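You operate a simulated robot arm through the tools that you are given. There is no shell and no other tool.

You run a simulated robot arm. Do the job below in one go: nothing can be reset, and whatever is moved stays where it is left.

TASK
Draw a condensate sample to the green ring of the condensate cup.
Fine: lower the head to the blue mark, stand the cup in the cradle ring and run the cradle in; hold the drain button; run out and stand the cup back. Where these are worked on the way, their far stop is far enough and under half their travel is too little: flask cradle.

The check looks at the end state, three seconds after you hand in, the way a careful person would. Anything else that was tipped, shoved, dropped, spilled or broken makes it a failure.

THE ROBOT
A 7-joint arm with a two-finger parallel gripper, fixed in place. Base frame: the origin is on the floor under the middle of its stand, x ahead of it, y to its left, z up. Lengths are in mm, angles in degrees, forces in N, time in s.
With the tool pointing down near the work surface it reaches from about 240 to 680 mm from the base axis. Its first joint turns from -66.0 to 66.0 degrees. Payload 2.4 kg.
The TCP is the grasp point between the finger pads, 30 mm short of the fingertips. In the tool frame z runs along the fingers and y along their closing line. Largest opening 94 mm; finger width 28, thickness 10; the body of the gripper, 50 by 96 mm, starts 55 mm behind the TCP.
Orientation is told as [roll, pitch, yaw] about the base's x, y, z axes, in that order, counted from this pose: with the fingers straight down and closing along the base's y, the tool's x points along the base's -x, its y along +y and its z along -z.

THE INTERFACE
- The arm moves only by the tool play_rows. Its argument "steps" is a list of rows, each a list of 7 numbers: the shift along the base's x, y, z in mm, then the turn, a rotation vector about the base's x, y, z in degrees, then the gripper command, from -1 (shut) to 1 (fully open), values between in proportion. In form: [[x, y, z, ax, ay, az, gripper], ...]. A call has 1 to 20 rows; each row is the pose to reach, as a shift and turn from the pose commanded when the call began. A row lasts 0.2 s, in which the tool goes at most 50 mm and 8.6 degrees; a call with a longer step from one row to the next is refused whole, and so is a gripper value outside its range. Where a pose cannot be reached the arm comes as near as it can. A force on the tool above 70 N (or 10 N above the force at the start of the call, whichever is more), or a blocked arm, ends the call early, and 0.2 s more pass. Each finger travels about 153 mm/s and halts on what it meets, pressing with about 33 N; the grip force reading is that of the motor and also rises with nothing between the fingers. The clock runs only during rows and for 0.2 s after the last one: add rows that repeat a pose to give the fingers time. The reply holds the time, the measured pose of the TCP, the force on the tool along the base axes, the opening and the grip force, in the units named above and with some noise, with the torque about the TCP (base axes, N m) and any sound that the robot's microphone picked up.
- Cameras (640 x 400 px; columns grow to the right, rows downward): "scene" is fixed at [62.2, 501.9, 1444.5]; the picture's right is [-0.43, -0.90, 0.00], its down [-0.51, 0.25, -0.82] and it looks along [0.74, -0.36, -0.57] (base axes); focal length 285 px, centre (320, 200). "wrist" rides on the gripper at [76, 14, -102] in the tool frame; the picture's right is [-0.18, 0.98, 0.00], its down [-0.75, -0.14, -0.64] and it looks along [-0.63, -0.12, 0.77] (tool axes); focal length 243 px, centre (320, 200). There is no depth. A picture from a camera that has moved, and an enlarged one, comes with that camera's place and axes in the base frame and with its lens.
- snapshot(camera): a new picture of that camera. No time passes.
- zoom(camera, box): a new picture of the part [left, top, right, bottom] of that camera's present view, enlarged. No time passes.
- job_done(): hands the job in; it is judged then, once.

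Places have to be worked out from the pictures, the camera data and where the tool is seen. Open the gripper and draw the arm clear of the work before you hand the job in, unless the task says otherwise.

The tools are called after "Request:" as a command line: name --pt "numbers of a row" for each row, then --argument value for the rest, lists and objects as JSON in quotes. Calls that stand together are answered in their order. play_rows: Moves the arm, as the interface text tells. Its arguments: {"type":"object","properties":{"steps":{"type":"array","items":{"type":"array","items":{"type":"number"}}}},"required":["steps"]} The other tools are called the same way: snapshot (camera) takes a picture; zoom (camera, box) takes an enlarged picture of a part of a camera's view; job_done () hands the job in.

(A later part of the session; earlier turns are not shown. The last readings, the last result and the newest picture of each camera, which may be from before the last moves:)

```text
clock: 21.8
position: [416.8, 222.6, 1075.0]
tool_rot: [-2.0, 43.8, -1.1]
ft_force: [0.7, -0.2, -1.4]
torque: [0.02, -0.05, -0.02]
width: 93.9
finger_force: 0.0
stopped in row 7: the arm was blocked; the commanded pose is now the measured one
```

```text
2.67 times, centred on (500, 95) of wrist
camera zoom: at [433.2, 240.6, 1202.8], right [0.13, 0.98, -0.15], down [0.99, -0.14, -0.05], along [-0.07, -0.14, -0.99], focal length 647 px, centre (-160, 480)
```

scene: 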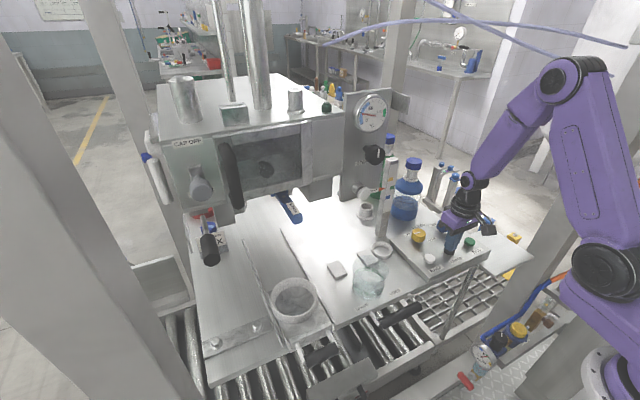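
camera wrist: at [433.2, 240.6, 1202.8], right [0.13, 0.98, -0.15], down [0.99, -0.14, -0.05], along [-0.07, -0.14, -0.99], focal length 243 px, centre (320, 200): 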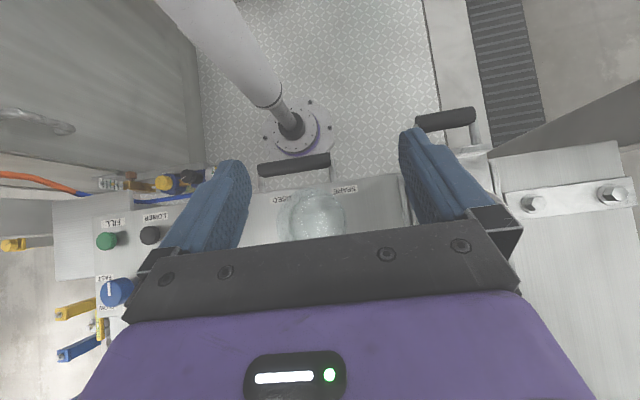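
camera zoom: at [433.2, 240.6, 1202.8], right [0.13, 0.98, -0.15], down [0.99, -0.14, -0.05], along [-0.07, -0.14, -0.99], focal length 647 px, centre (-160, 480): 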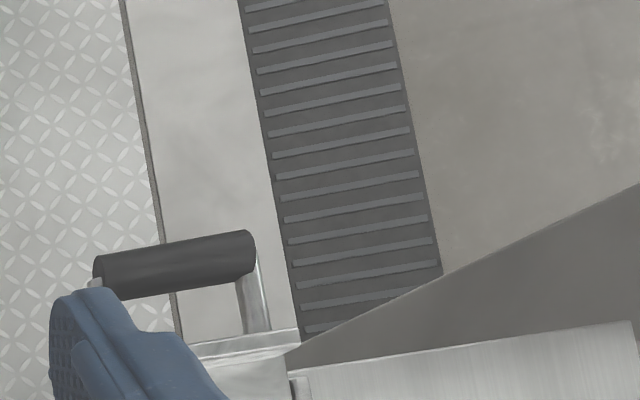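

I'll zoom on the cup here to read its top-down centre.

Request:
zoom --camera "wrist" --box '[256, 160, 384, 240]'

Request:
zoom --camera "scene" --box '[250, 260, 350, 340]'

Request:
snapshot --camera "scene"

```text
5.00 times, centred on (320, 200) of wrist
camera zoom: at [433.2, 240.6, 1202.8], right [0.13, 0.98, -0.15], down [0.99, -0.14, -0.05], along [-0.07, -0.14, -0.99], focal length 1213 px, centre (320, 200)
```

zoom: 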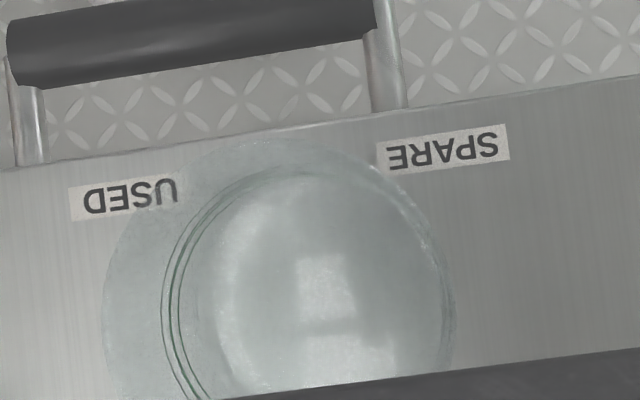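

```text
5.00 times, centred on (300, 300) of scene
camera zoom: at [46.7, 495.5, 1447.5], right [-0.43, -0.9, -0.01], down [-0.5, 0.25, -0.83], along [0.75, -0.35, -0.56], focal length 1424 px, centre (420, -300)
```

zoom: 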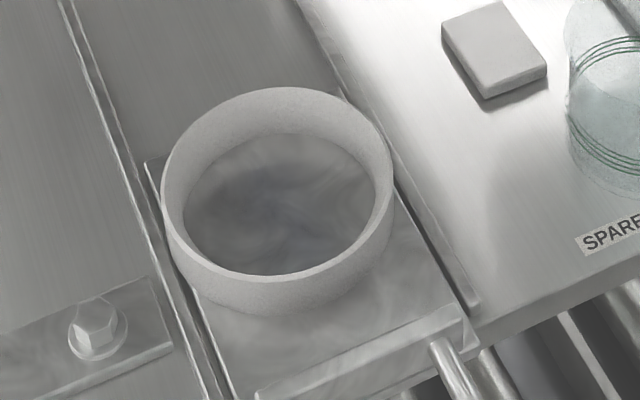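

```text
taken
```

scene: 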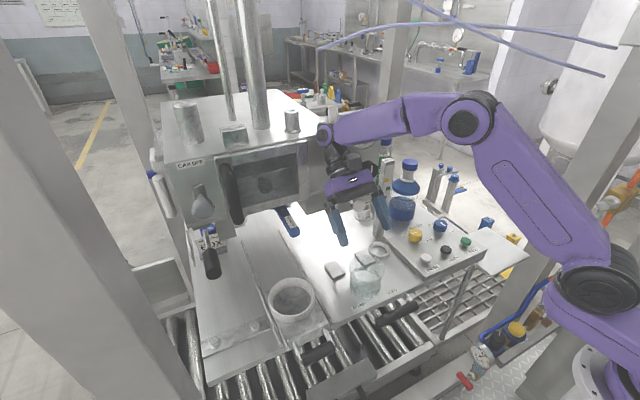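

The arm was blocked there (its forearm seems to have touched something by the head, and the base frame flexed slightly). I'll retreat immediately along the way I came, back to neutral.

Request:
play_rows --pt "-25 -8 0 0.5 -8 0.3 1" --pt "-45 -12 -10 1 -16 0.5 1" --pt "-65 -15 -20 1.5 -24 0.8 1" --pt "-80 -15 -30 2 -32 1 1" --pt "-90 -15 -40 2 -40 1.1 1" --pt "-90 -15 -50 2 -43.8 1.1 1"

Request:
snapshot --camera "scene"

Request:
zoom --camera "scene" --box '[120, 40, 440, 240]'

```text
clock: 23.2
position: [344.3, 213.9, 1014.4]
tool_rot: [0.1, -0.1, 0.8]
ft_force: [-0.4, 1.2, -0.2]
torque: [0.03, 0.01, -0.01]
width: 94.0
finger_force: 0.1
```

```text
taken
```

scene: 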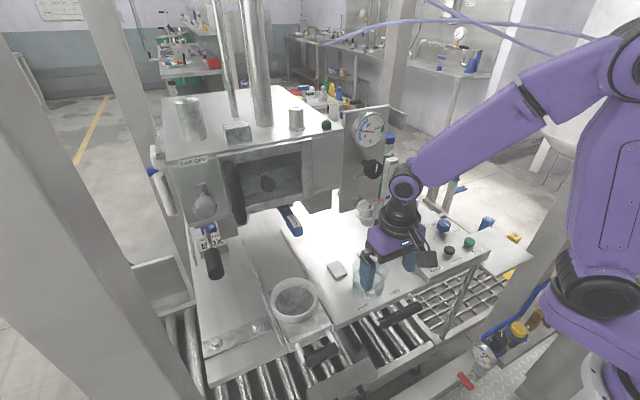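

```text
2.00 times, centred on (280, 140) of scene
camera zoom: at [62.2, 501.9, 1444.5], right [-0.43, -0.9, 0.0], down [-0.51, 0.25, -0.82], along [0.74, -0.36, -0.57], focal length 570 px, centre (400, 320)
```

zoom: 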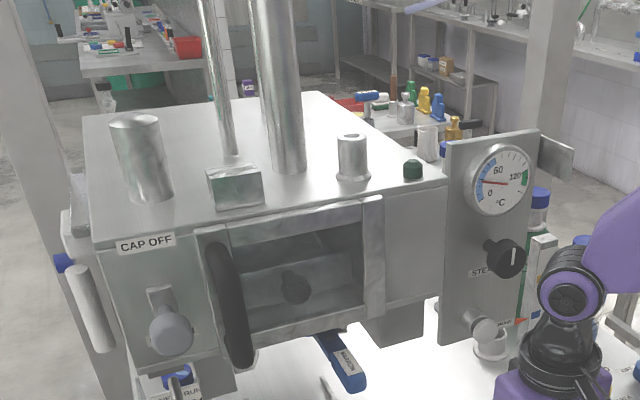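

Camera frame is back to normal. Checking that the head pointer and knob are unchanged.

Request:
zoom --camera "scene" --box '[340, 100, 420, 215]'

Request:
snapshot --camera "wrist"

```text
3.48 times, centred on (380, 158) of scene
camera zoom: at [62.2, 501.9, 1444.5], right [-0.43, -0.9, 0.0], down [-0.51, 0.25, -0.82], along [0.74, -0.36, -0.57], focal length 991 px, centre (111, 348)
```

zoom: 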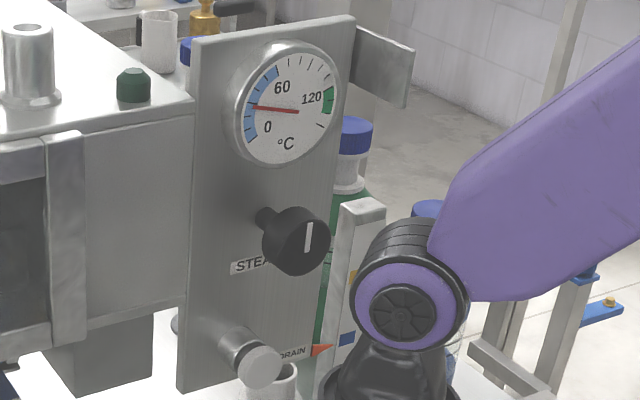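

```text
taken
camera wrist: at [268.8, 227.4, 1118.0], right [0.17, 0.99, 0.0], down [0.75, -0.13, 0.64], along [0.63, -0.11, -0.77], focal length 243 px, centre (320, 200)
```

wrist: 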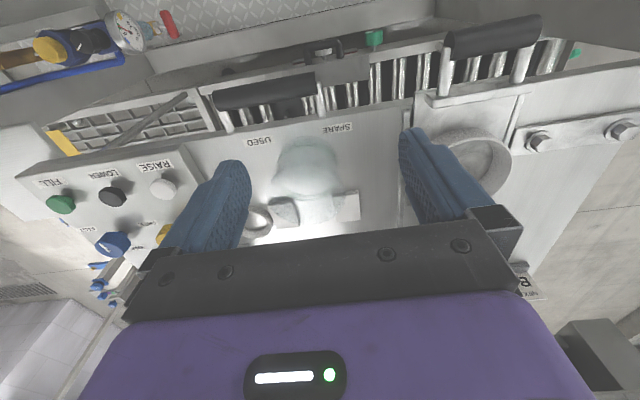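

The pointer is still at blue; nothing disturbed. Zooming on the cup and the ring from this neutral pose to triangulate.

Request:
zoom --camera "wrist" --box '[240, 115, 380, 230]'

Request:
zoom --camera "wrist" --box '[400, 60, 560, 220]'

```text
3.48 times, centred on (310, 172) of wrist
camera zoom: at [268.8, 227.4, 1118.0], right [0.17, 0.99, 0.0], down [0.75, -0.13, 0.64], along [0.63, -0.11, -0.77], focal length 844 px, centre (355, 296)
```

zoom: 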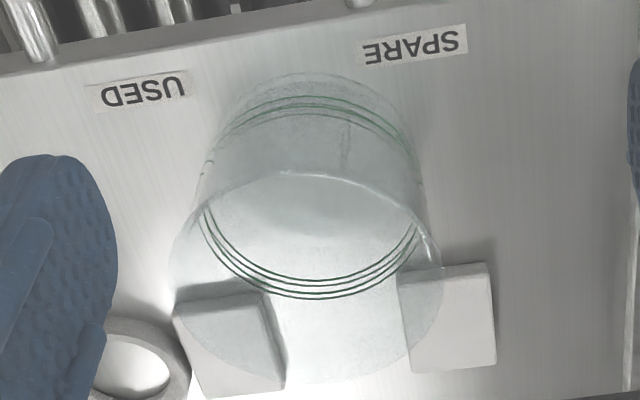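

```text
2.50 times, centred on (480, 140) of wrist
camera zoom: at [268.8, 227.4, 1118.0], right [0.17, 0.99, 0.0], down [0.75, -0.13, 0.64], along [0.63, -0.11, -0.77], focal length 606 px, centre (-80, 350)
```

zoom: 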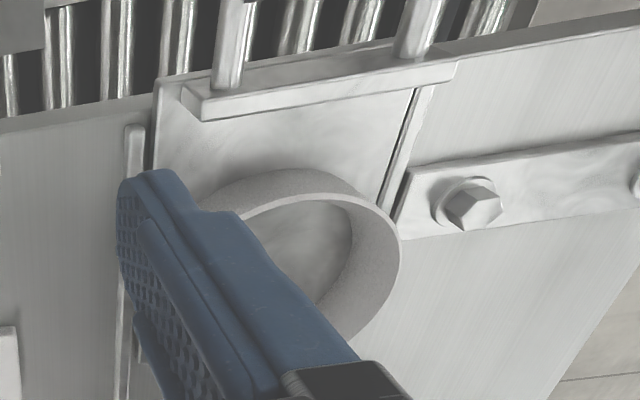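

Cup seems ~85–90 mm wide, rim around z≈910–920. I'll hover the open gripper above it with tips still above the rim, and align visually.

Request:
play_rows --pt "30 -10 0 0 0 -0.8 1" --pt "60 -20 -10 0 0 -0.8 1" --pt "92 -31 -30 0 0 -0.8 1" --pt "92 -31 -44 0 0 -0.8 1" --pt "92 -31 -44 0 0 -0.8 1"

Request:
snapshot --camera "wrist"

Request:
zoom --camera "wrist" --box '[220, 80, 420, 240]'

Request:
zoom --camera "scene" --box '[320, 210, 440, 310]'

```text
clock: 24.4
position: [436.1, 184.5, 971.5]
tool_rot: [0.1, 0.0, -0.1]
ft_force: [0.6, -0.5, -0.5]
torque: [0.04, 0.03, 0.04]
width: 94.3
finger_force: 0.1
```

```text
taken
camera wrist: at [361.0, 199.3, 1074.4], right [0.18, 0.98, 0.0], down [0.75, -0.14, 0.64], along [0.63, -0.12, -0.77], focal length 243 px, centre (320, 200)
```

wrist: 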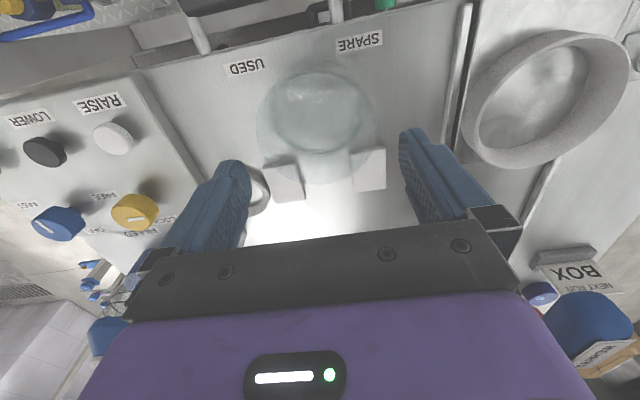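

```text
2.50 times, centred on (320, 160) of wrist
camera zoom: at [361.0, 199.3, 1074.4], right [0.18, 0.98, 0.0], down [0.75, -0.14, 0.64], along [0.63, -0.12, -0.77], focal length 606 px, centre (320, 300)
```

zoom: 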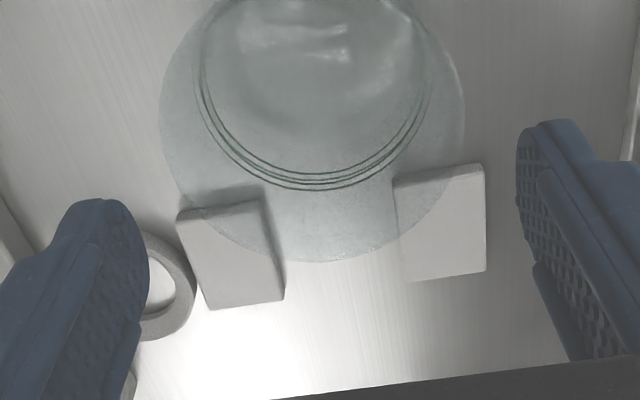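

```text
4.00 times, centred on (380, 260) of scene
camera zoom: at [62.2, 501.9, 1444.5], right [-0.43, -0.9, 0.0], down [-0.51, 0.25, -0.82], along [0.74, -0.36, -0.57], focal length 1139 px, centre (80, -40)
```

zoom: 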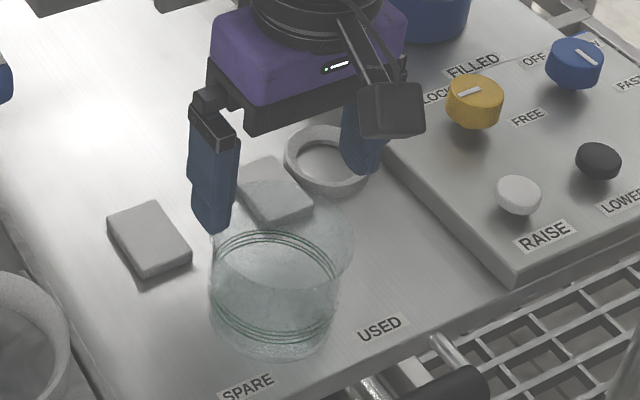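

I can see both fingers clear of the cup. I need a more complete view of the rim for centering.

Request:
zoom --camera "wrist" --box '[230, 40, 400, 200]'

```text
2.50 times, centred on (315, 120) of wrist
camera zoom: at [361.0, 199.3, 1074.4], right [0.18, 0.98, 0.0], down [0.75, -0.14, 0.64], along [0.63, -0.12, -0.77], focal length 606 px, centre (332, 400)
```

zoom: 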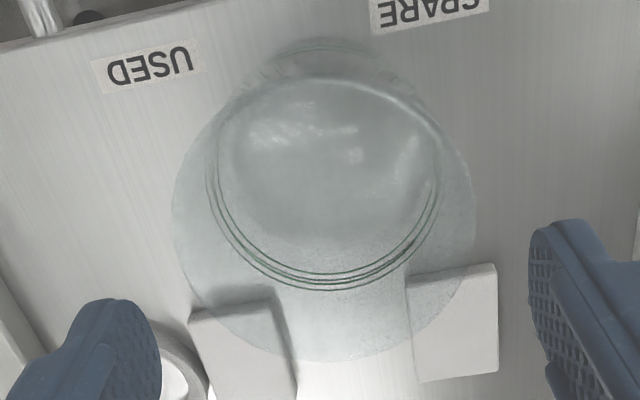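

The cup's rim centre is at about (437,183.8), diameter ≈84 mm, rim z≈909; gripper is centred on it within 1 mm. Before grasping, I'll measure the cradle ring's height and opening.

Request:
zoom --camera "wrist" --box '[440, 0, 640, 180]'

Request:
zoom --camera "scene" --box '[255, 260, 335, 330]'

```text
2.22 times, centred on (540, 90) of wrist
camera zoom: at [361.0, 199.3, 1074.4], right [0.18, 0.98, 0.0], down [0.75, -0.14, 0.64], along [0.63, -0.12, -0.77], focal length 539 px, centre (-169, 444)
```

zoom: 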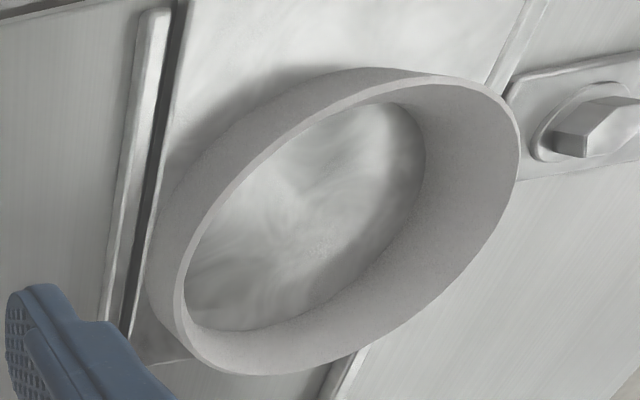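

```text
5.71 times, centred on (295, 295) of scene
camera zoom: at [62.2, 501.9, 1444.5], right [-0.43, -0.9, 0.0], down [-0.51, 0.25, -0.82], along [0.74, -0.36, -0.57], focal length 1628 px, centre (463, -343)
```

zoom: 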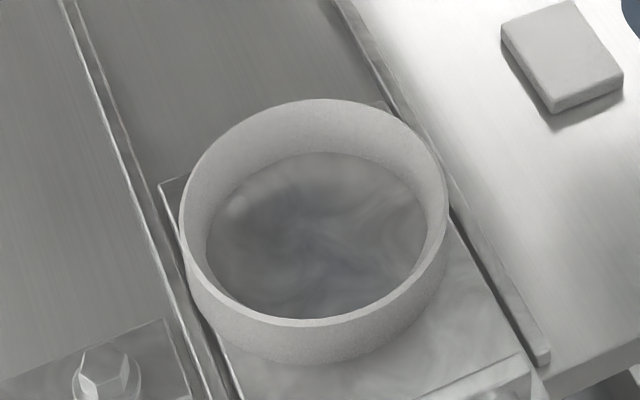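

Ring: inner opening ≈105 mm, wall ≈27 mm tall, so I should grip the cup with fingertips >30 mm above its base. I'll descend so the tips are just past the rim, then check.

Request:
play_rows --pt "1 -0.4 -10 0 0 0 1" --pt "1 -0.4 -20 0 0 0 1" --pt "1 -0.4 -30 0 0 0 1" --pt "1 -0.4 -40 0 0 0 1" --pt "1 -0.4 -45 0 0 0 1" --pt "1 -0.4 -45 0 0 0 1"

Request:
snapshot --camera "wrist"

Request:
zoom --camera "scene" --box '[320, 220, 420, 310]'

```text
clock: 25.8
position: [438.2, 182.4, 926.7]
tool_rot: [0.1, 0.0, 0.0]
ft_force: [0.7, -0.1, 0.7]
torque: [0.0, 0.02, 0.0]
width: 93.9
finger_force: 0.0
```

```text
taken
camera wrist: at [362.9, 197.8, 1029.5], right [0.18, 0.98, 0.0], down [0.75, -0.14, 0.64], along [0.63, -0.12, -0.77], focal length 243 px, centre (320, 200)
```

wrist: 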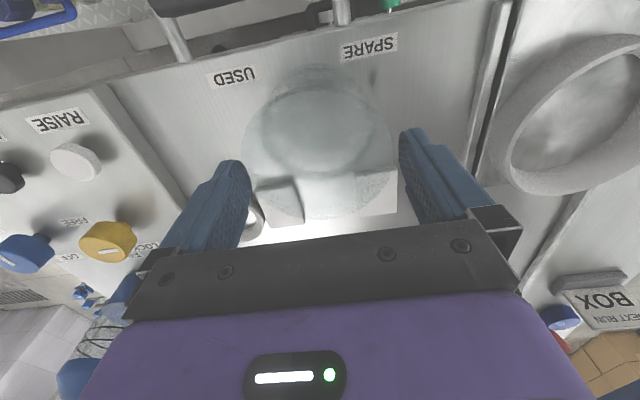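

```text
4.44 times, centred on (370, 265) of scene
camera zoom: at [62.2, 501.9, 1444.5], right [-0.43, -0.9, 0.0], down [-0.51, 0.25, -0.82], along [0.74, -0.36, -0.57], focal length 1266 px, centre (98, -89)
```

zoom: 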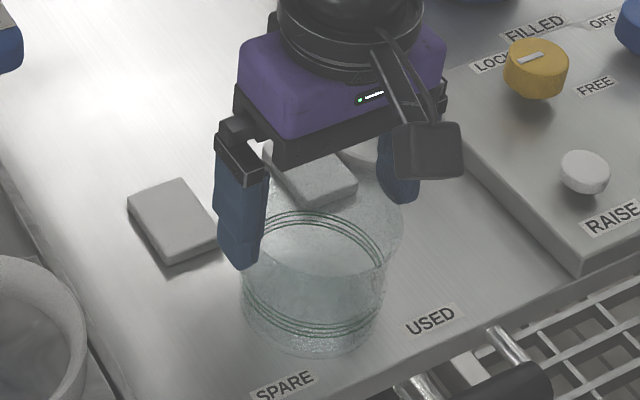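

Request:
zoom --camera "wrist" --box '[220, 60, 420, 240]'

```text
2.22 times, centred on (320, 150) of wrist
camera zoom: at [362.9, 197.8, 1029.5], right [0.18, 0.98, 0.0], down [0.75, -0.14, 0.64], along [0.63, -0.12, -0.77], focal length 539 px, centre (320, 311)
```

zoom: 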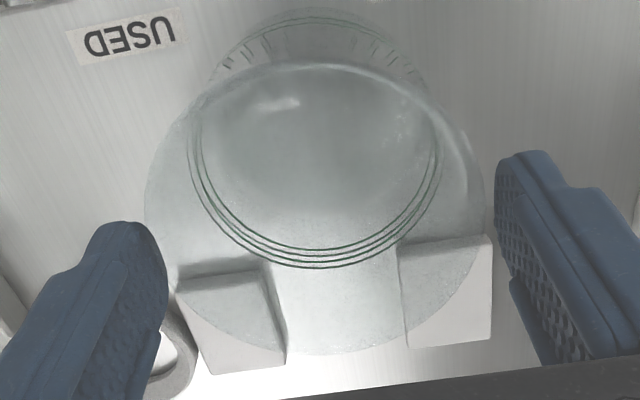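

The rim sits centrally with about 4 mm clearance per side. Descending 30 mm further, then closing gently.

Request:
play_rows --pt "0 0.5 -10 0 0 0 1" --pt "0 0.5 -20 0 0 0 1" --pt "0 0.5 -30 0 0 0 1" --pt "0 0.5 -30 0 0 0 1"

Request:
snapshot --camera "wrist"

Request:
zoom --camera "scene" --box '[320, 220, 420, 310]'

```text
clock: 26.8
position: [437.7, 183.8, 896.3]
tool_rot: [0.1, 0.1, -0.1]
ft_force: [1.1, 0.7, -0.2]
torque: [-0.03, 0.02, 0.0]
width: 93.8
finger_force: 0.0
```

```text
taken
camera wrist: at [362.4, 198.2, 999.5], right [0.18, 0.98, 0.0], down [0.75, -0.14, 0.64], along [0.63, -0.12, -0.77], focal length 243 px, centre (320, 200)
```

wrist: 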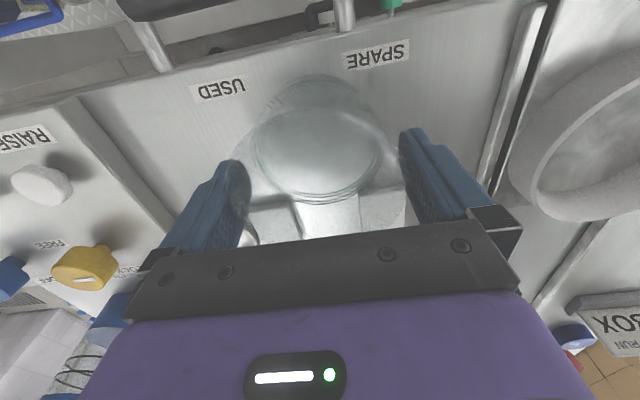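

```text
4.44 times, centred on (370, 265) of scene
camera zoom: at [62.2, 501.9, 1444.5], right [-0.43, -0.9, 0.0], down [-0.51, 0.25, -0.82], along [0.74, -0.36, -0.57], focal length 1266 px, centre (98, -89)
```

zoom: 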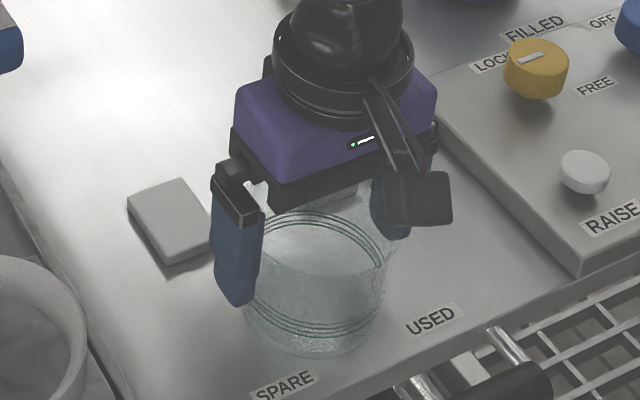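

Fingers straddle the cup with tips ~36 mm above the table. Closing on the cup.

Request:
play_rows --pt "0 0 0 0 0 0 0.85" --pt "0 0 0 0 0 0 0.75" --pt "0 0 0 0 0 0 0.6" --pt "0 0 0 0 0 0 0.6"

Request:
zoom --camera "scene" --box '[320, 220, 420, 310]'

```text
clock: 27.8
position: [437.5, 182.4, 896.8]
tool_rot: [0.0, 0.1, 0.0]
ft_force: [0.0, -0.5, 0.0]
torque: [-0.01, -0.02, 0.0]
width: 89.0
finger_force: 33.5
```

```text
4.44 times, centred on (370, 265) of scene
camera zoom: at [62.2, 501.9, 1444.5], right [-0.43, -0.9, 0.0], down [-0.51, 0.25, -0.82], along [0.74, -0.36, -0.57], focal length 1266 px, centre (98, -89)
```

zoom: 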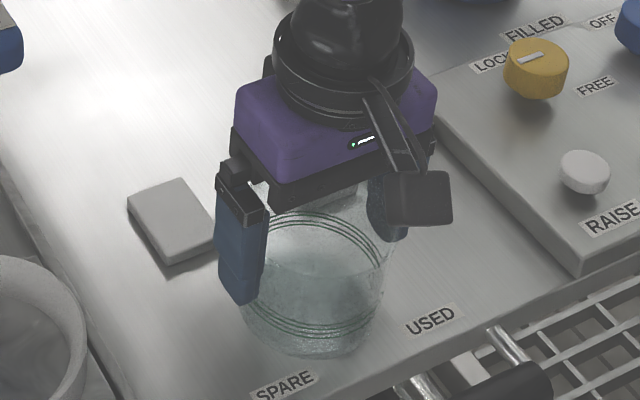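

Gripped at 89.0 mm width, force 33 N. Lifting straight up slowly.

Request:
play_rows --pt "0 0 5 0 0 0 0.6" --pt "0 0 15 0 0 0 0.6" --pt "0 0 30 0 0 0 0.6" --pt "0 0 50 0 0 0 0.6" --pt "0 0 70 0 0 0 0.6" --pt "0 0 70 0 0 0 0.6"

Request:
snapshot --camera "wrist"

Request:
snapshot --camera "scene"

```text
clock: 29.2
position: [437.4, 182.7, 964.6]
tool_rot: [0.0, 0.2, 0.0]
ft_force: [0.2, 0.0, -0.1]
torque: [-0.01, 0.03, 0.0]
width: 89.4
finger_force: 32.6
```

```text
taken
camera wrist: at [362.9, 197.9, 1069.4], right [0.18, 0.98, 0.0], down [0.75, -0.14, 0.64], along [0.63, -0.12, -0.77], focal length 243 px, centre (320, 200)
```

wrist: 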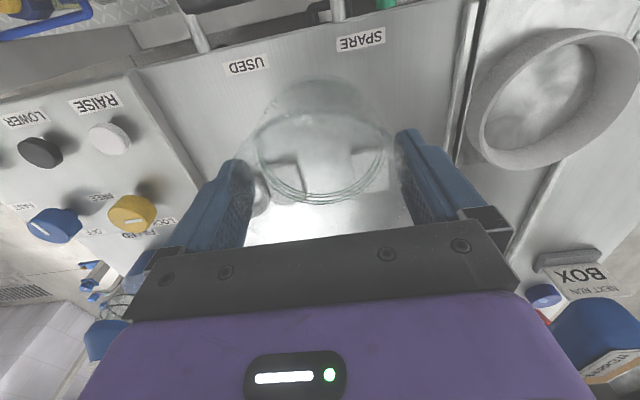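

```text
taken
```

scene: 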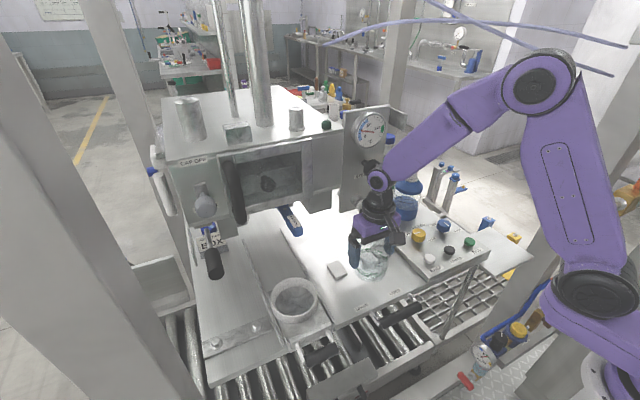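

The cup is lifted cleanly. I'll carry it toward the cradle at height, stopping short to look at the ring and at the blue item under the head.

Request:
play_rows --pt "-5 30 10 0 0 0 0.6" --pt "-10 60 20 0 0 0 0.6" --pt "-20 90 30 0 0 0 0.6" --pt "-30 120 30 0 0 0 0.6" --pt "-40 140 30 0 0 0 0.6" --pt "-40 150 30 0 0 0 0.6" --pt "-40 150 30 0 0 0 0.6"

Request:
snapshot --camera "wrist"

Request:
zoom --camera "wrist" --box '[220, 40, 420, 240]'

Request:
zoom --camera "scene" --box '[200, 130, 360, 250]'

```text
clock: 30.8
position: [397.8, 332.9, 995.3]
tool_rot: [0.1, 0.1, -0.1]
ft_force: [0.1, 0.7, -1.3]
torque: [-0.01, 0.02, 0.03]
width: 88.9
finger_force: 32.8
```

```text
taken
camera wrist: at [321.8, 348.0, 1099.0], right [0.19, 0.98, 0.0], down [0.75, -0.14, 0.64], along [0.63, -0.12, -0.77], focal length 243 px, centre (320, 200)
```

wrist: 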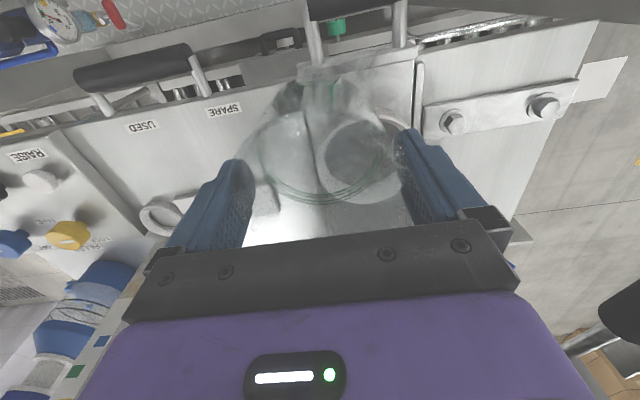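

```text
2.00 times, centred on (320, 140) of wrist
camera zoom: at [321.8, 348.0, 1099.0], right [0.19, 0.98, 0.0], down [0.75, -0.14, 0.64], along [0.63, -0.12, -0.77], focal length 485 px, centre (320, 320)
```

zoom: 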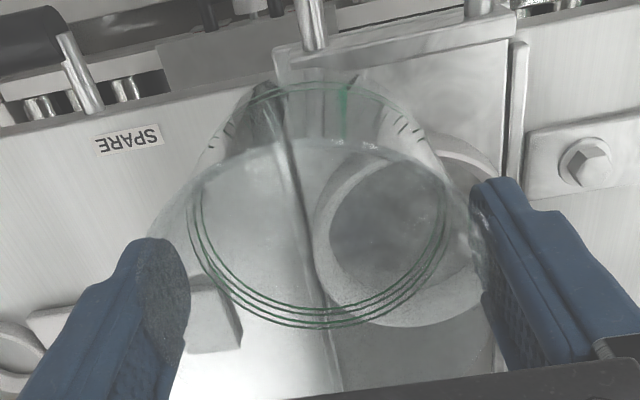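

```text
3.33 times, centred on (280, 190) of scene
camera zoom: at [62.2, 501.9, 1444.5], right [-0.43, -0.9, 0.0], down [-0.51, 0.25, -0.82], along [0.74, -0.36, -0.57], focal length 950 px, centre (453, 233)
```

zoom: 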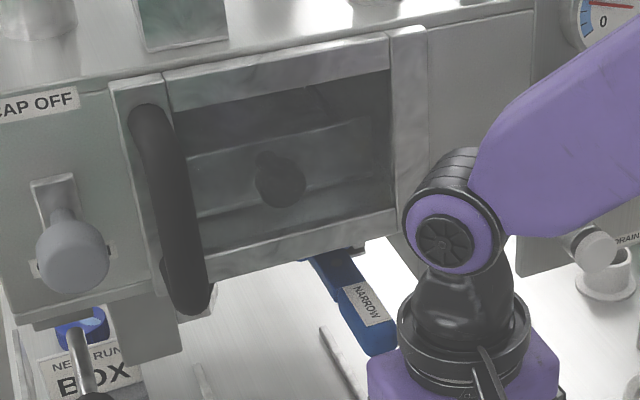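

Ring centre works out at about (471,371), rim z≈869, inner Ø≈107 mm. I'll carry the cup above it and descend to just over the ring to check centring.

Request:
play_rows --pt "25 13 0 0 0 0 0.6" --pt "50 26 0 0 0 0 0.6" --pt "73 38 0 0 0 0 0.6" --pt "73 38 -20 0 0 0 0.6" --pt "73 38 -40 0 0 0 0.6" --pt "73 38 -50 0 0 0 0.6" --pt "73 38 -50 0 0 0 0.6"

Request:
snapshot --camera "wrist"

Request:
zoom --camera "wrist" --box '[220, 30, 420, 230]'

Request:
zoom --camera "scene" --box '[240, 220, 360, 330]'

```text
clock: 32.4
position: [471.4, 371.6, 945.2]
tool_rot: [0.2, 0.1, -0.1]
ft_force: [-0.4, -0.1, 0.0]
torque: [0.01, -0.01, -0.01]
width: 89.0
finger_force: 33.3
```

```text
taken
camera wrist: at [395.9, 387.0, 1048.9], right [0.18, 0.98, 0.0], down [0.75, -0.14, 0.64], along [0.63, -0.12, -0.77], focal length 243 px, centre (320, 200)
```

wrist: 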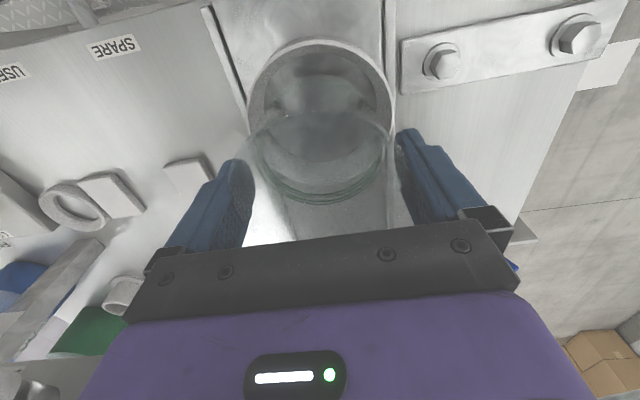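

```text
2.00 times, centred on (320, 130) of wrist
camera zoom: at [395.9, 387.0, 1048.9], right [0.18, 0.98, 0.0], down [0.75, -0.14, 0.64], along [0.63, -0.12, -0.77], focal length 485 px, centre (320, 340)
```

zoom: 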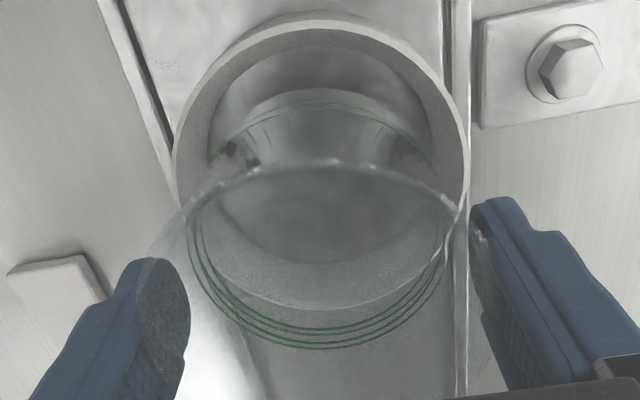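

```text
3.64 times, centred on (300, 275) of scene
camera zoom: at [62.2, 501.9, 1444.5], right [-0.43, -0.9, 0.0], down [-0.51, 0.25, -0.82], along [0.74, -0.36, -0.57], focal length 1036 px, centre (393, -73)
```

zoom: 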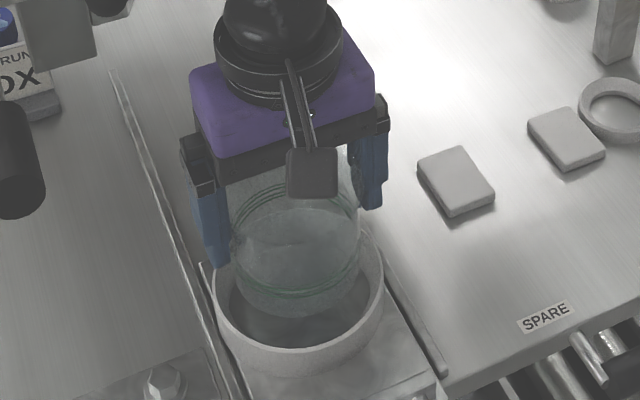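

Cup is centred over the ring within ~1–2 mm. Lowering it into the ring carefully.

Request:
play_rows --pt "0 0.5 -8 0 0 0 0.6" --pt "0 0.5 -16 0 0 0 0.6" --pt "0 0.5 -24 0 0 0 0.6" --pt "0 0.5 -30 0 0 0 0.6" --pt "0 0.5 -30 0 0 0 0.6"

Request:
zoom --camera "scene" --box '[240, 220, 360, 330]'

Request:
snapshot --camera "wrist"

```text
clock: 33.6
position: [472.5, 371.4, 915.7]
tool_rot: [0.1, 0.0, -0.2]
ft_force: [-0.3, -0.2, -0.6]
torque: [-0.01, 0.02, 0.01]
width: 88.9
finger_force: 33.0
```

```text
3.64 times, centred on (300, 275) of scene
camera zoom: at [62.2, 501.9, 1444.5], right [-0.43, -0.9, 0.0], down [-0.51, 0.25, -0.82], along [0.74, -0.36, -0.57], focal length 1036 px, centre (393, -73)
```

zoom: 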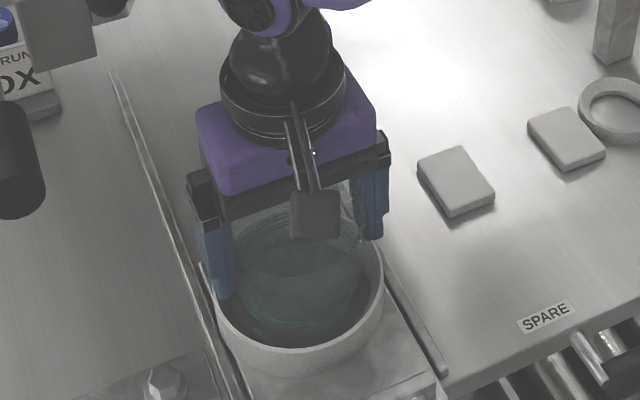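

```text
taken
camera wrist: at [395.3, 386.7, 1019.3], right [0.18, 0.98, 0.0], down [0.75, -0.14, 0.64], along [0.63, -0.12, -0.77], focal length 243 px, centre (320, 200)
```

wrist: 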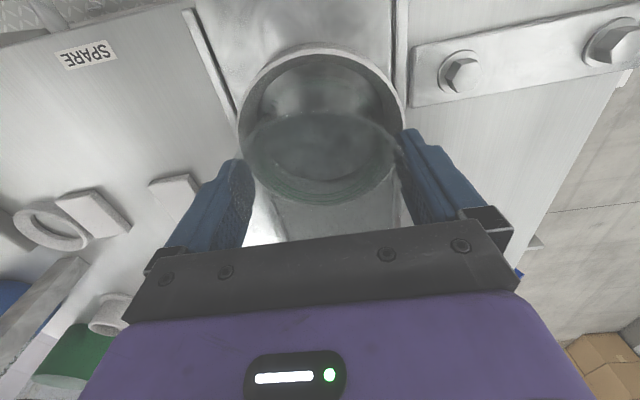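

Cup is inside the ring with room all round. Continuing down in small steps, watching the vertical force.

Request:
play_rows --pt "0 0 -3 0 0 0 0.6" --pt "0 0 -5 0 0 0 0.6"

```text
clock: 34.2
position: [469.9, 371.2, 910.4]
tool_rot: [0.0, 0.1, -0.1]
ft_force: [0.6, 0.0, -0.9]
torque: [-0.01, -0.02, 0.02]
width: 88.9
finger_force: 33.0
```

No contact yet. A few millimetres more.

Request:
play_rows --pt "0 0 -1.5 0 0 0 0.6" --pt "0 0 -3 0 0 0 0.6"

```text
clock: 34.8
position: [471.4, 370.1, 908.8]
tool_rot: [0.2, 0.1, 0.0]
ft_force: [-1.9, -2.0, 9.0]
torque: [0.0, 0.19, 0.07]
width: 88.9
finger_force: 33.2
```

Contact (9 N up) at TCP z≈908.5, matching the cup base on the cradle floor. Checking the picture before releasing.

Request:
zoom --camera "scene" --box '[255, 245, 335, 325]'

Request:
zoom --camera "wrist" --box '[210, 30, 430, 230]'

```text
5.00 times, centred on (295, 285) of scene
camera zoom: at [62.0, 501.7, 1444.6], right [-0.43, -0.9, 0.0], down [-0.51, 0.25, -0.82], along [0.74, -0.36, -0.57], focal length 1424 px, centre (445, -225)
```

zoom: 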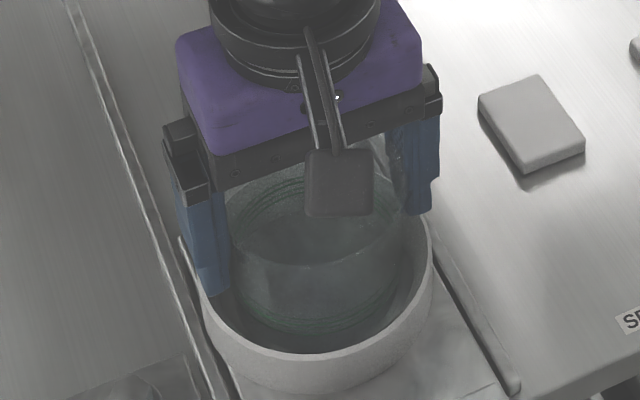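

```text
2.00 times, centred on (320, 130) of wrist
camera zoom: at [395.4, 386.6, 1012.2], right [0.18, 0.98, 0.0], down [0.75, -0.14, 0.64], along [0.63, -0.12, -0.77], focal length 485 px, centre (320, 340)
```

zoom: 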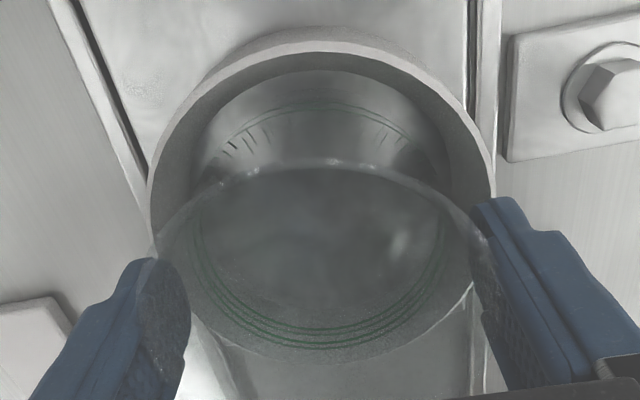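

The torque pattern fits the cup base resting on the floor rather than fingers on the ring. I'll ease off slightly and open the fingers, then rise.

Request:
play_rows --pt "0 0 1 0 0 0 0.6" --pt "0 0 1 0 0 0 0.92" --pt "0 0 1 0 0 0 1" --pt "0 0 1 0 0 0 1"

Request:
zoom --camera "scene" --box '[255, 245, 335, 325]'

Request:
zoom --camera "wrist" --box '[210, 30, 430, 230]'

```text
clock: 35.8
position: [469.1, 369.9, 908.0]
tool_rot: [0.2, 0.1, 0.0]
ft_force: [-0.4, 0.7, 0.1]
torque: [-0.02, 0.04, 0.03]
width: 94.1
finger_force: 0.0
```

```text
5.00 times, centred on (295, 285) of scene
camera zoom: at [62.2, 501.9, 1444.5], right [-0.43, -0.9, 0.0], down [-0.51, 0.25, -0.82], along [0.74, -0.36, -0.57], focal length 1424 px, centre (445, -225)
```

zoom: 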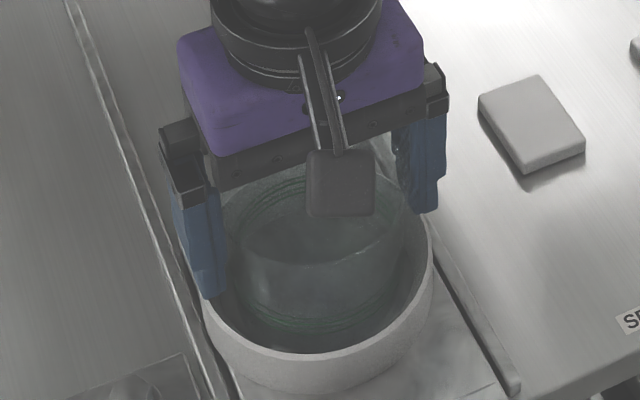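

```text
2.00 times, centred on (320, 130) of wrist
camera zoom: at [395.0, 386.2, 1012.2], right [0.18, 0.98, 0.0], down [0.75, -0.14, 0.64], along [0.63, -0.12, -0.77], focal length 485 px, centre (320, 340)
```

zoom: 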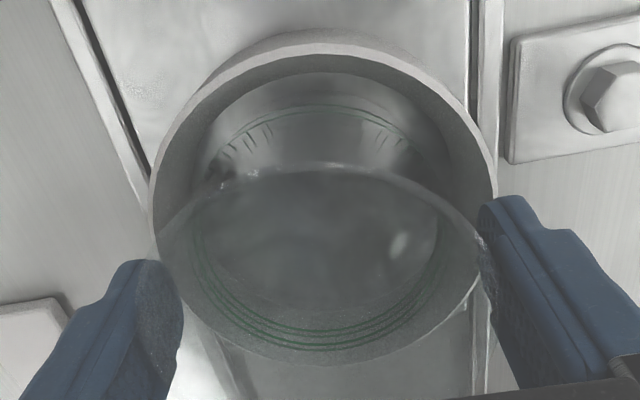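

The cup is standing in the ring. Rising straight up, then back off to view the cup, cradle handle and head.

Request:
play_rows --pt "0 0 10 0 0 0 1" --pt "0 0 25 0 0 0 1" --pt "0 0 45 0 0 0 1" --pt "-20 0 75 0 0 0 1" --pt "-60 0 95 0 0 0 1" --pt "-105 0 95 0 0 0 1" --pt "-145 0 95 0 0 0 1" --pt "-145 0 95 0 0 0 1"

Request:
snapshot --camera "wrist"

Request:
snapshot --camera "scene"

Request:
zoom --camera "scene" --box '[180, 150, 400, 300]'

```text
clock: 37.6
position: [326.0, 371.5, 1002.1]
tool_rot: [0.1, 0.2, -0.1]
ft_force: [1.0, -0.3, 0.7]
torque: [-0.04, 0.0, -0.02]
width: 94.0
finger_force: 0.0
```

```text
taken
camera wrist: at [249.7, 386.9, 1106.1], right [0.19, 0.98, 0.0], down [0.75, -0.14, 0.64], along [0.63, -0.12, -0.77], focal length 243 px, centre (320, 200)
```

wrist: 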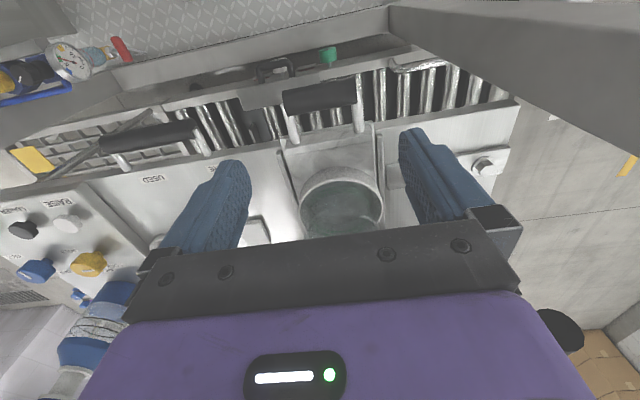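

```text
taken
```

scene: 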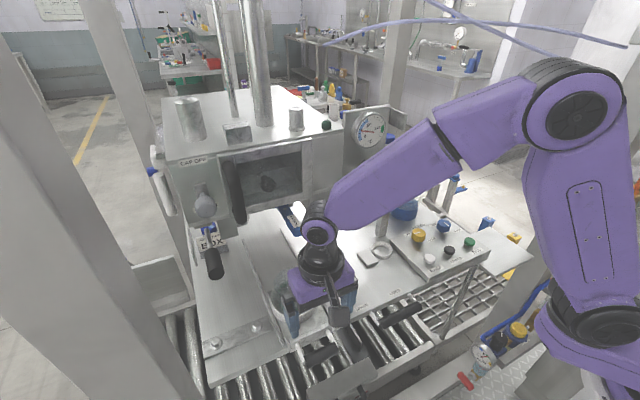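

```text
2.67 times, centred on (290, 225) of scene
camera zoom: at [62.1, 501.9, 1444.5], right [-0.43, -0.9, 0.0], down [-0.51, 0.25, -0.82], along [0.74, -0.36, -0.57], focal length 760 px, centre (400, 133)
```

zoom: 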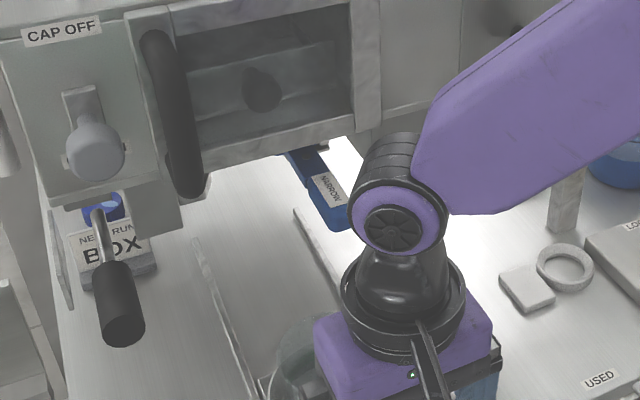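

I'll tilt the camera forward here to see the space under the head where the cradle goes, including the blue NARROW item.

Request:
play_rows --pt "0 0 5 0 -8 0 1" --pt "0 0 10 0 -16 0 1" --pt "0 0 15 0 -24 0 1" --pt "0 0 20 0 -32 0 1" --pt "0 0 20 0 -36 0 1" --pt "0 0 20 0 -36 0 1"

Request:
snapshot --camera "wrist"

Request:
zoom --camera "wrist" --box '[220, 60, 420, 240]'

```text
clock: 39.0
position: [325.6, 372.7, 1022.4]
tool_rot: [0.1, -35.9, 0.0]
ft_force: [0.2, -0.4, 0.3]
torque: [-0.01, 0.02, -0.01]
width: 93.8
finger_force: 0.0
```

```text
taken
camera wrist: at [204.1, 386.8, 1062.4], right [0.15, 0.98, 0.11], down [0.23, -0.14, 0.96], along [0.96, -0.12, -0.25], focal length 243 px, centre (320, 200)
```

wrist: 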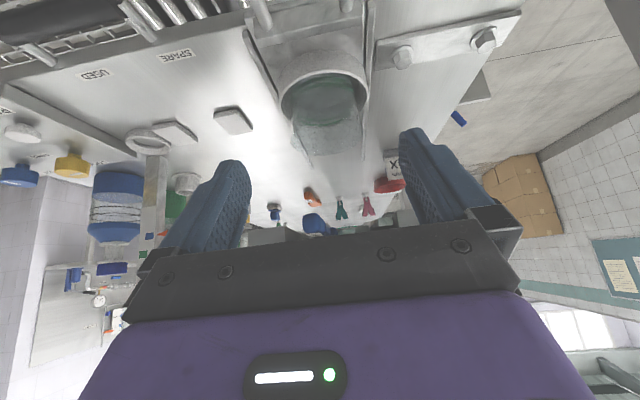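

```text
2.22 times, centred on (320, 150) of wrist
camera zoom: at [204.1, 386.8, 1062.4], right [0.15, 0.98, 0.11], down [0.23, -0.14, 0.96], along [0.96, -0.12, -0.25], focal length 539 px, centre (320, 311)
```

zoom: 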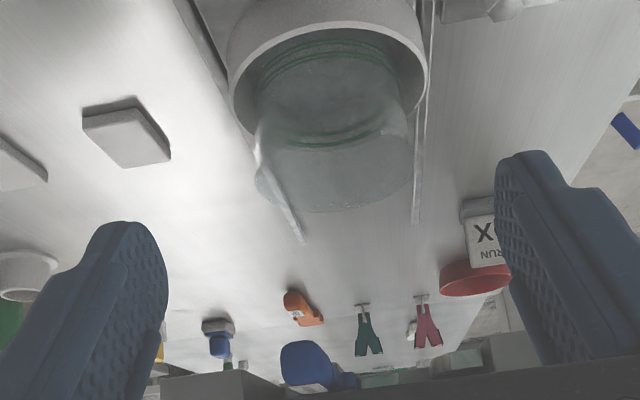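

The blue NARROW handle sticks out under the head to about x≈520 at z≈1000, so the hand should lean back while pushing the cradle. I'll close the fingers, set tilt −25°, and come down behind the cradle's black handle bar (bar at about x=324, y=376, z=858).

Request:
play_rows --pt "-20 3 0 0 4 0 -1" --pt "-45 6 -15 0 8 0 -1" --pt "-70 8 -40 0 11 0 -1" --pt "-80 8 -75 0 11 0 -1" --pt "-80 8 -110 0 11 0 -1" --pt "-80 8 -110 0 11 0 -1"

Request:
snapshot --camera "wrist"

Request:
zoom --camera "scene" --box '[250, 280, 410, 400]'

```text
clock: 40.4
position: [247.8, 378.2, 912.1]
tool_rot: [0.1, -24.9, -0.1]
ft_force: [0.1, -0.2, -0.5]
torque: [0.0, -0.01, -0.02]
width: 0.0
finger_force: 33.6
```

```text
taken
camera wrist: at [136.0, 393.8, 974.4], right [0.17, 0.98, 0.08], down [0.41, -0.14, 0.9], along [0.9, -0.12, -0.43], focal length 243 px, centre (320, 200)
```

wrist: 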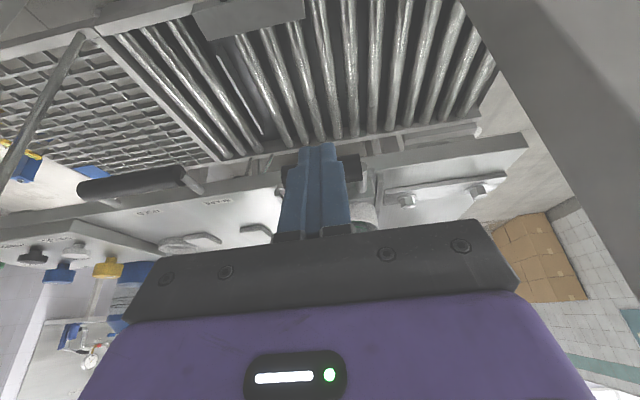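

```text
3.33 times, centred on (330, 340) of scene
camera zoom: at [62.2, 501.9, 1444.5], right [-0.43, -0.9, 0.0], down [-0.51, 0.25, -0.82], along [0.74, -0.36, -0.57], focal length 950 px, centre (287, -267)
```

zoom: 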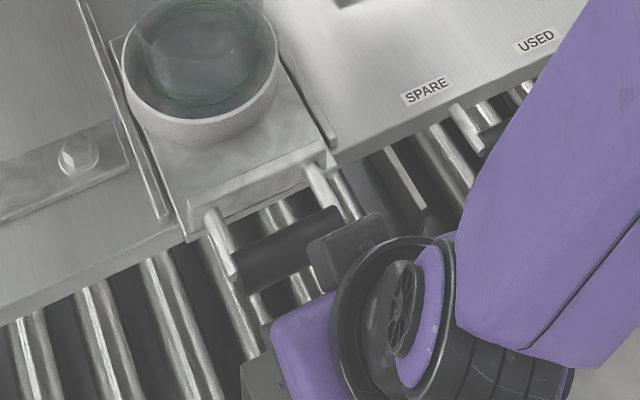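

The bar is right behind the closed fingers in view, centred on them. Lowering to bar height then advancing to touch it.

Request:
play_rows --pt "0 0 -15 0 0 0 -1" --pt "0 0 -30 0 0 0 -1" --pt "0 0 -40 0 0 0 -1" --pt "10 0 -40 0 0 0 -1" --pt "20 0 -40 0 0 0 -1" --pt "30 0 -40 0 0 0 -1" --pt "38 0 -40 0 0 0 -1"

Request:
snapshot --camera "wrist"

Request:
zoom --camera "scene" --box '[250, 280, 410, 400]'

```text
clock: 42.0
position: [284.9, 379.7, 873.8]
tool_rot: [0.1, -25.0, 0.1]
ft_force: [-0.5, 0.2, -0.3]
torque: [0.02, 0.01, -0.03]
width: 0.0
finger_force: 33.0
```

```text
taken
camera wrist: at [172.6, 394.5, 935.6], right [0.17, 0.98, 0.08], down [0.41, -0.14, 0.9], along [0.9, -0.12, -0.43], focal length 243 px, centre (320, 200)
```

wrist: 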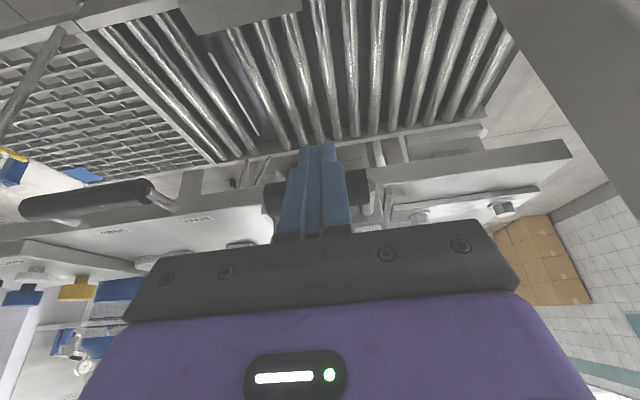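

```text
3.33 times, centred on (330, 340) of scene
camera zoom: at [62.2, 501.9, 1444.5], right [-0.43, -0.9, 0.0], down [-0.51, 0.25, -0.82], along [0.74, -0.36, -0.57], focal length 950 px, centre (287, -267)
```

zoom: 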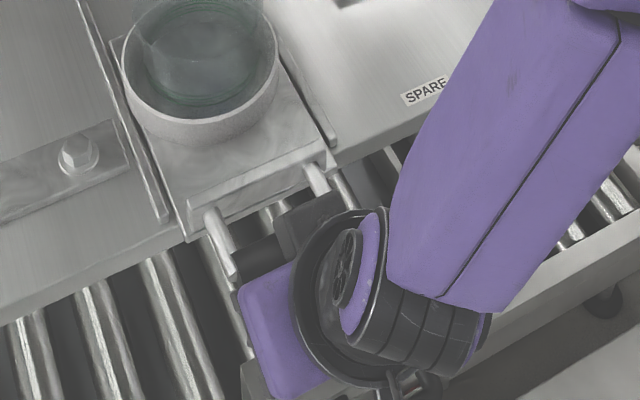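

No contact yet; advancing slowly until the bar loads up and checking that the cradle moves.

Request:
play_rows --pt "4 0 0 0 0 0 -1" --pt "8 0 0 0 0 0 -1" --pt "12 0 0 0 0 0 -1" --pt "16 0 0 0 0 0 -1"

Request:
zoom --camera "scene" --box '[230, 260, 390, 380]'

```text
clock: 43.0
position: [300.9, 378.1, 872.6]
tool_rot: [0.1, -25.0, -0.2]
ft_force: [-2.0, -1.7, -2.1]
torque: [-0.05, 0.12, -0.07]
width: 0.0
finger_force: 33.0
```

```text
3.33 times, centred on (310, 320) of scene
camera zoom: at [62.1, 501.9, 1444.5], right [-0.43, -0.9, 0.0], down [-0.51, 0.25, -0.82], along [0.74, -0.36, -0.57], focal length 950 px, centre (353, -200)
```

zoom: 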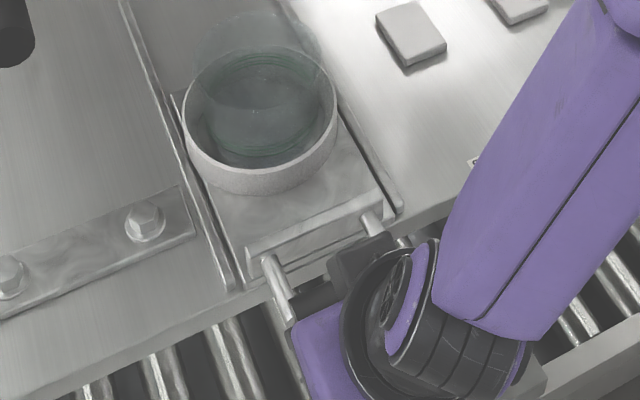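

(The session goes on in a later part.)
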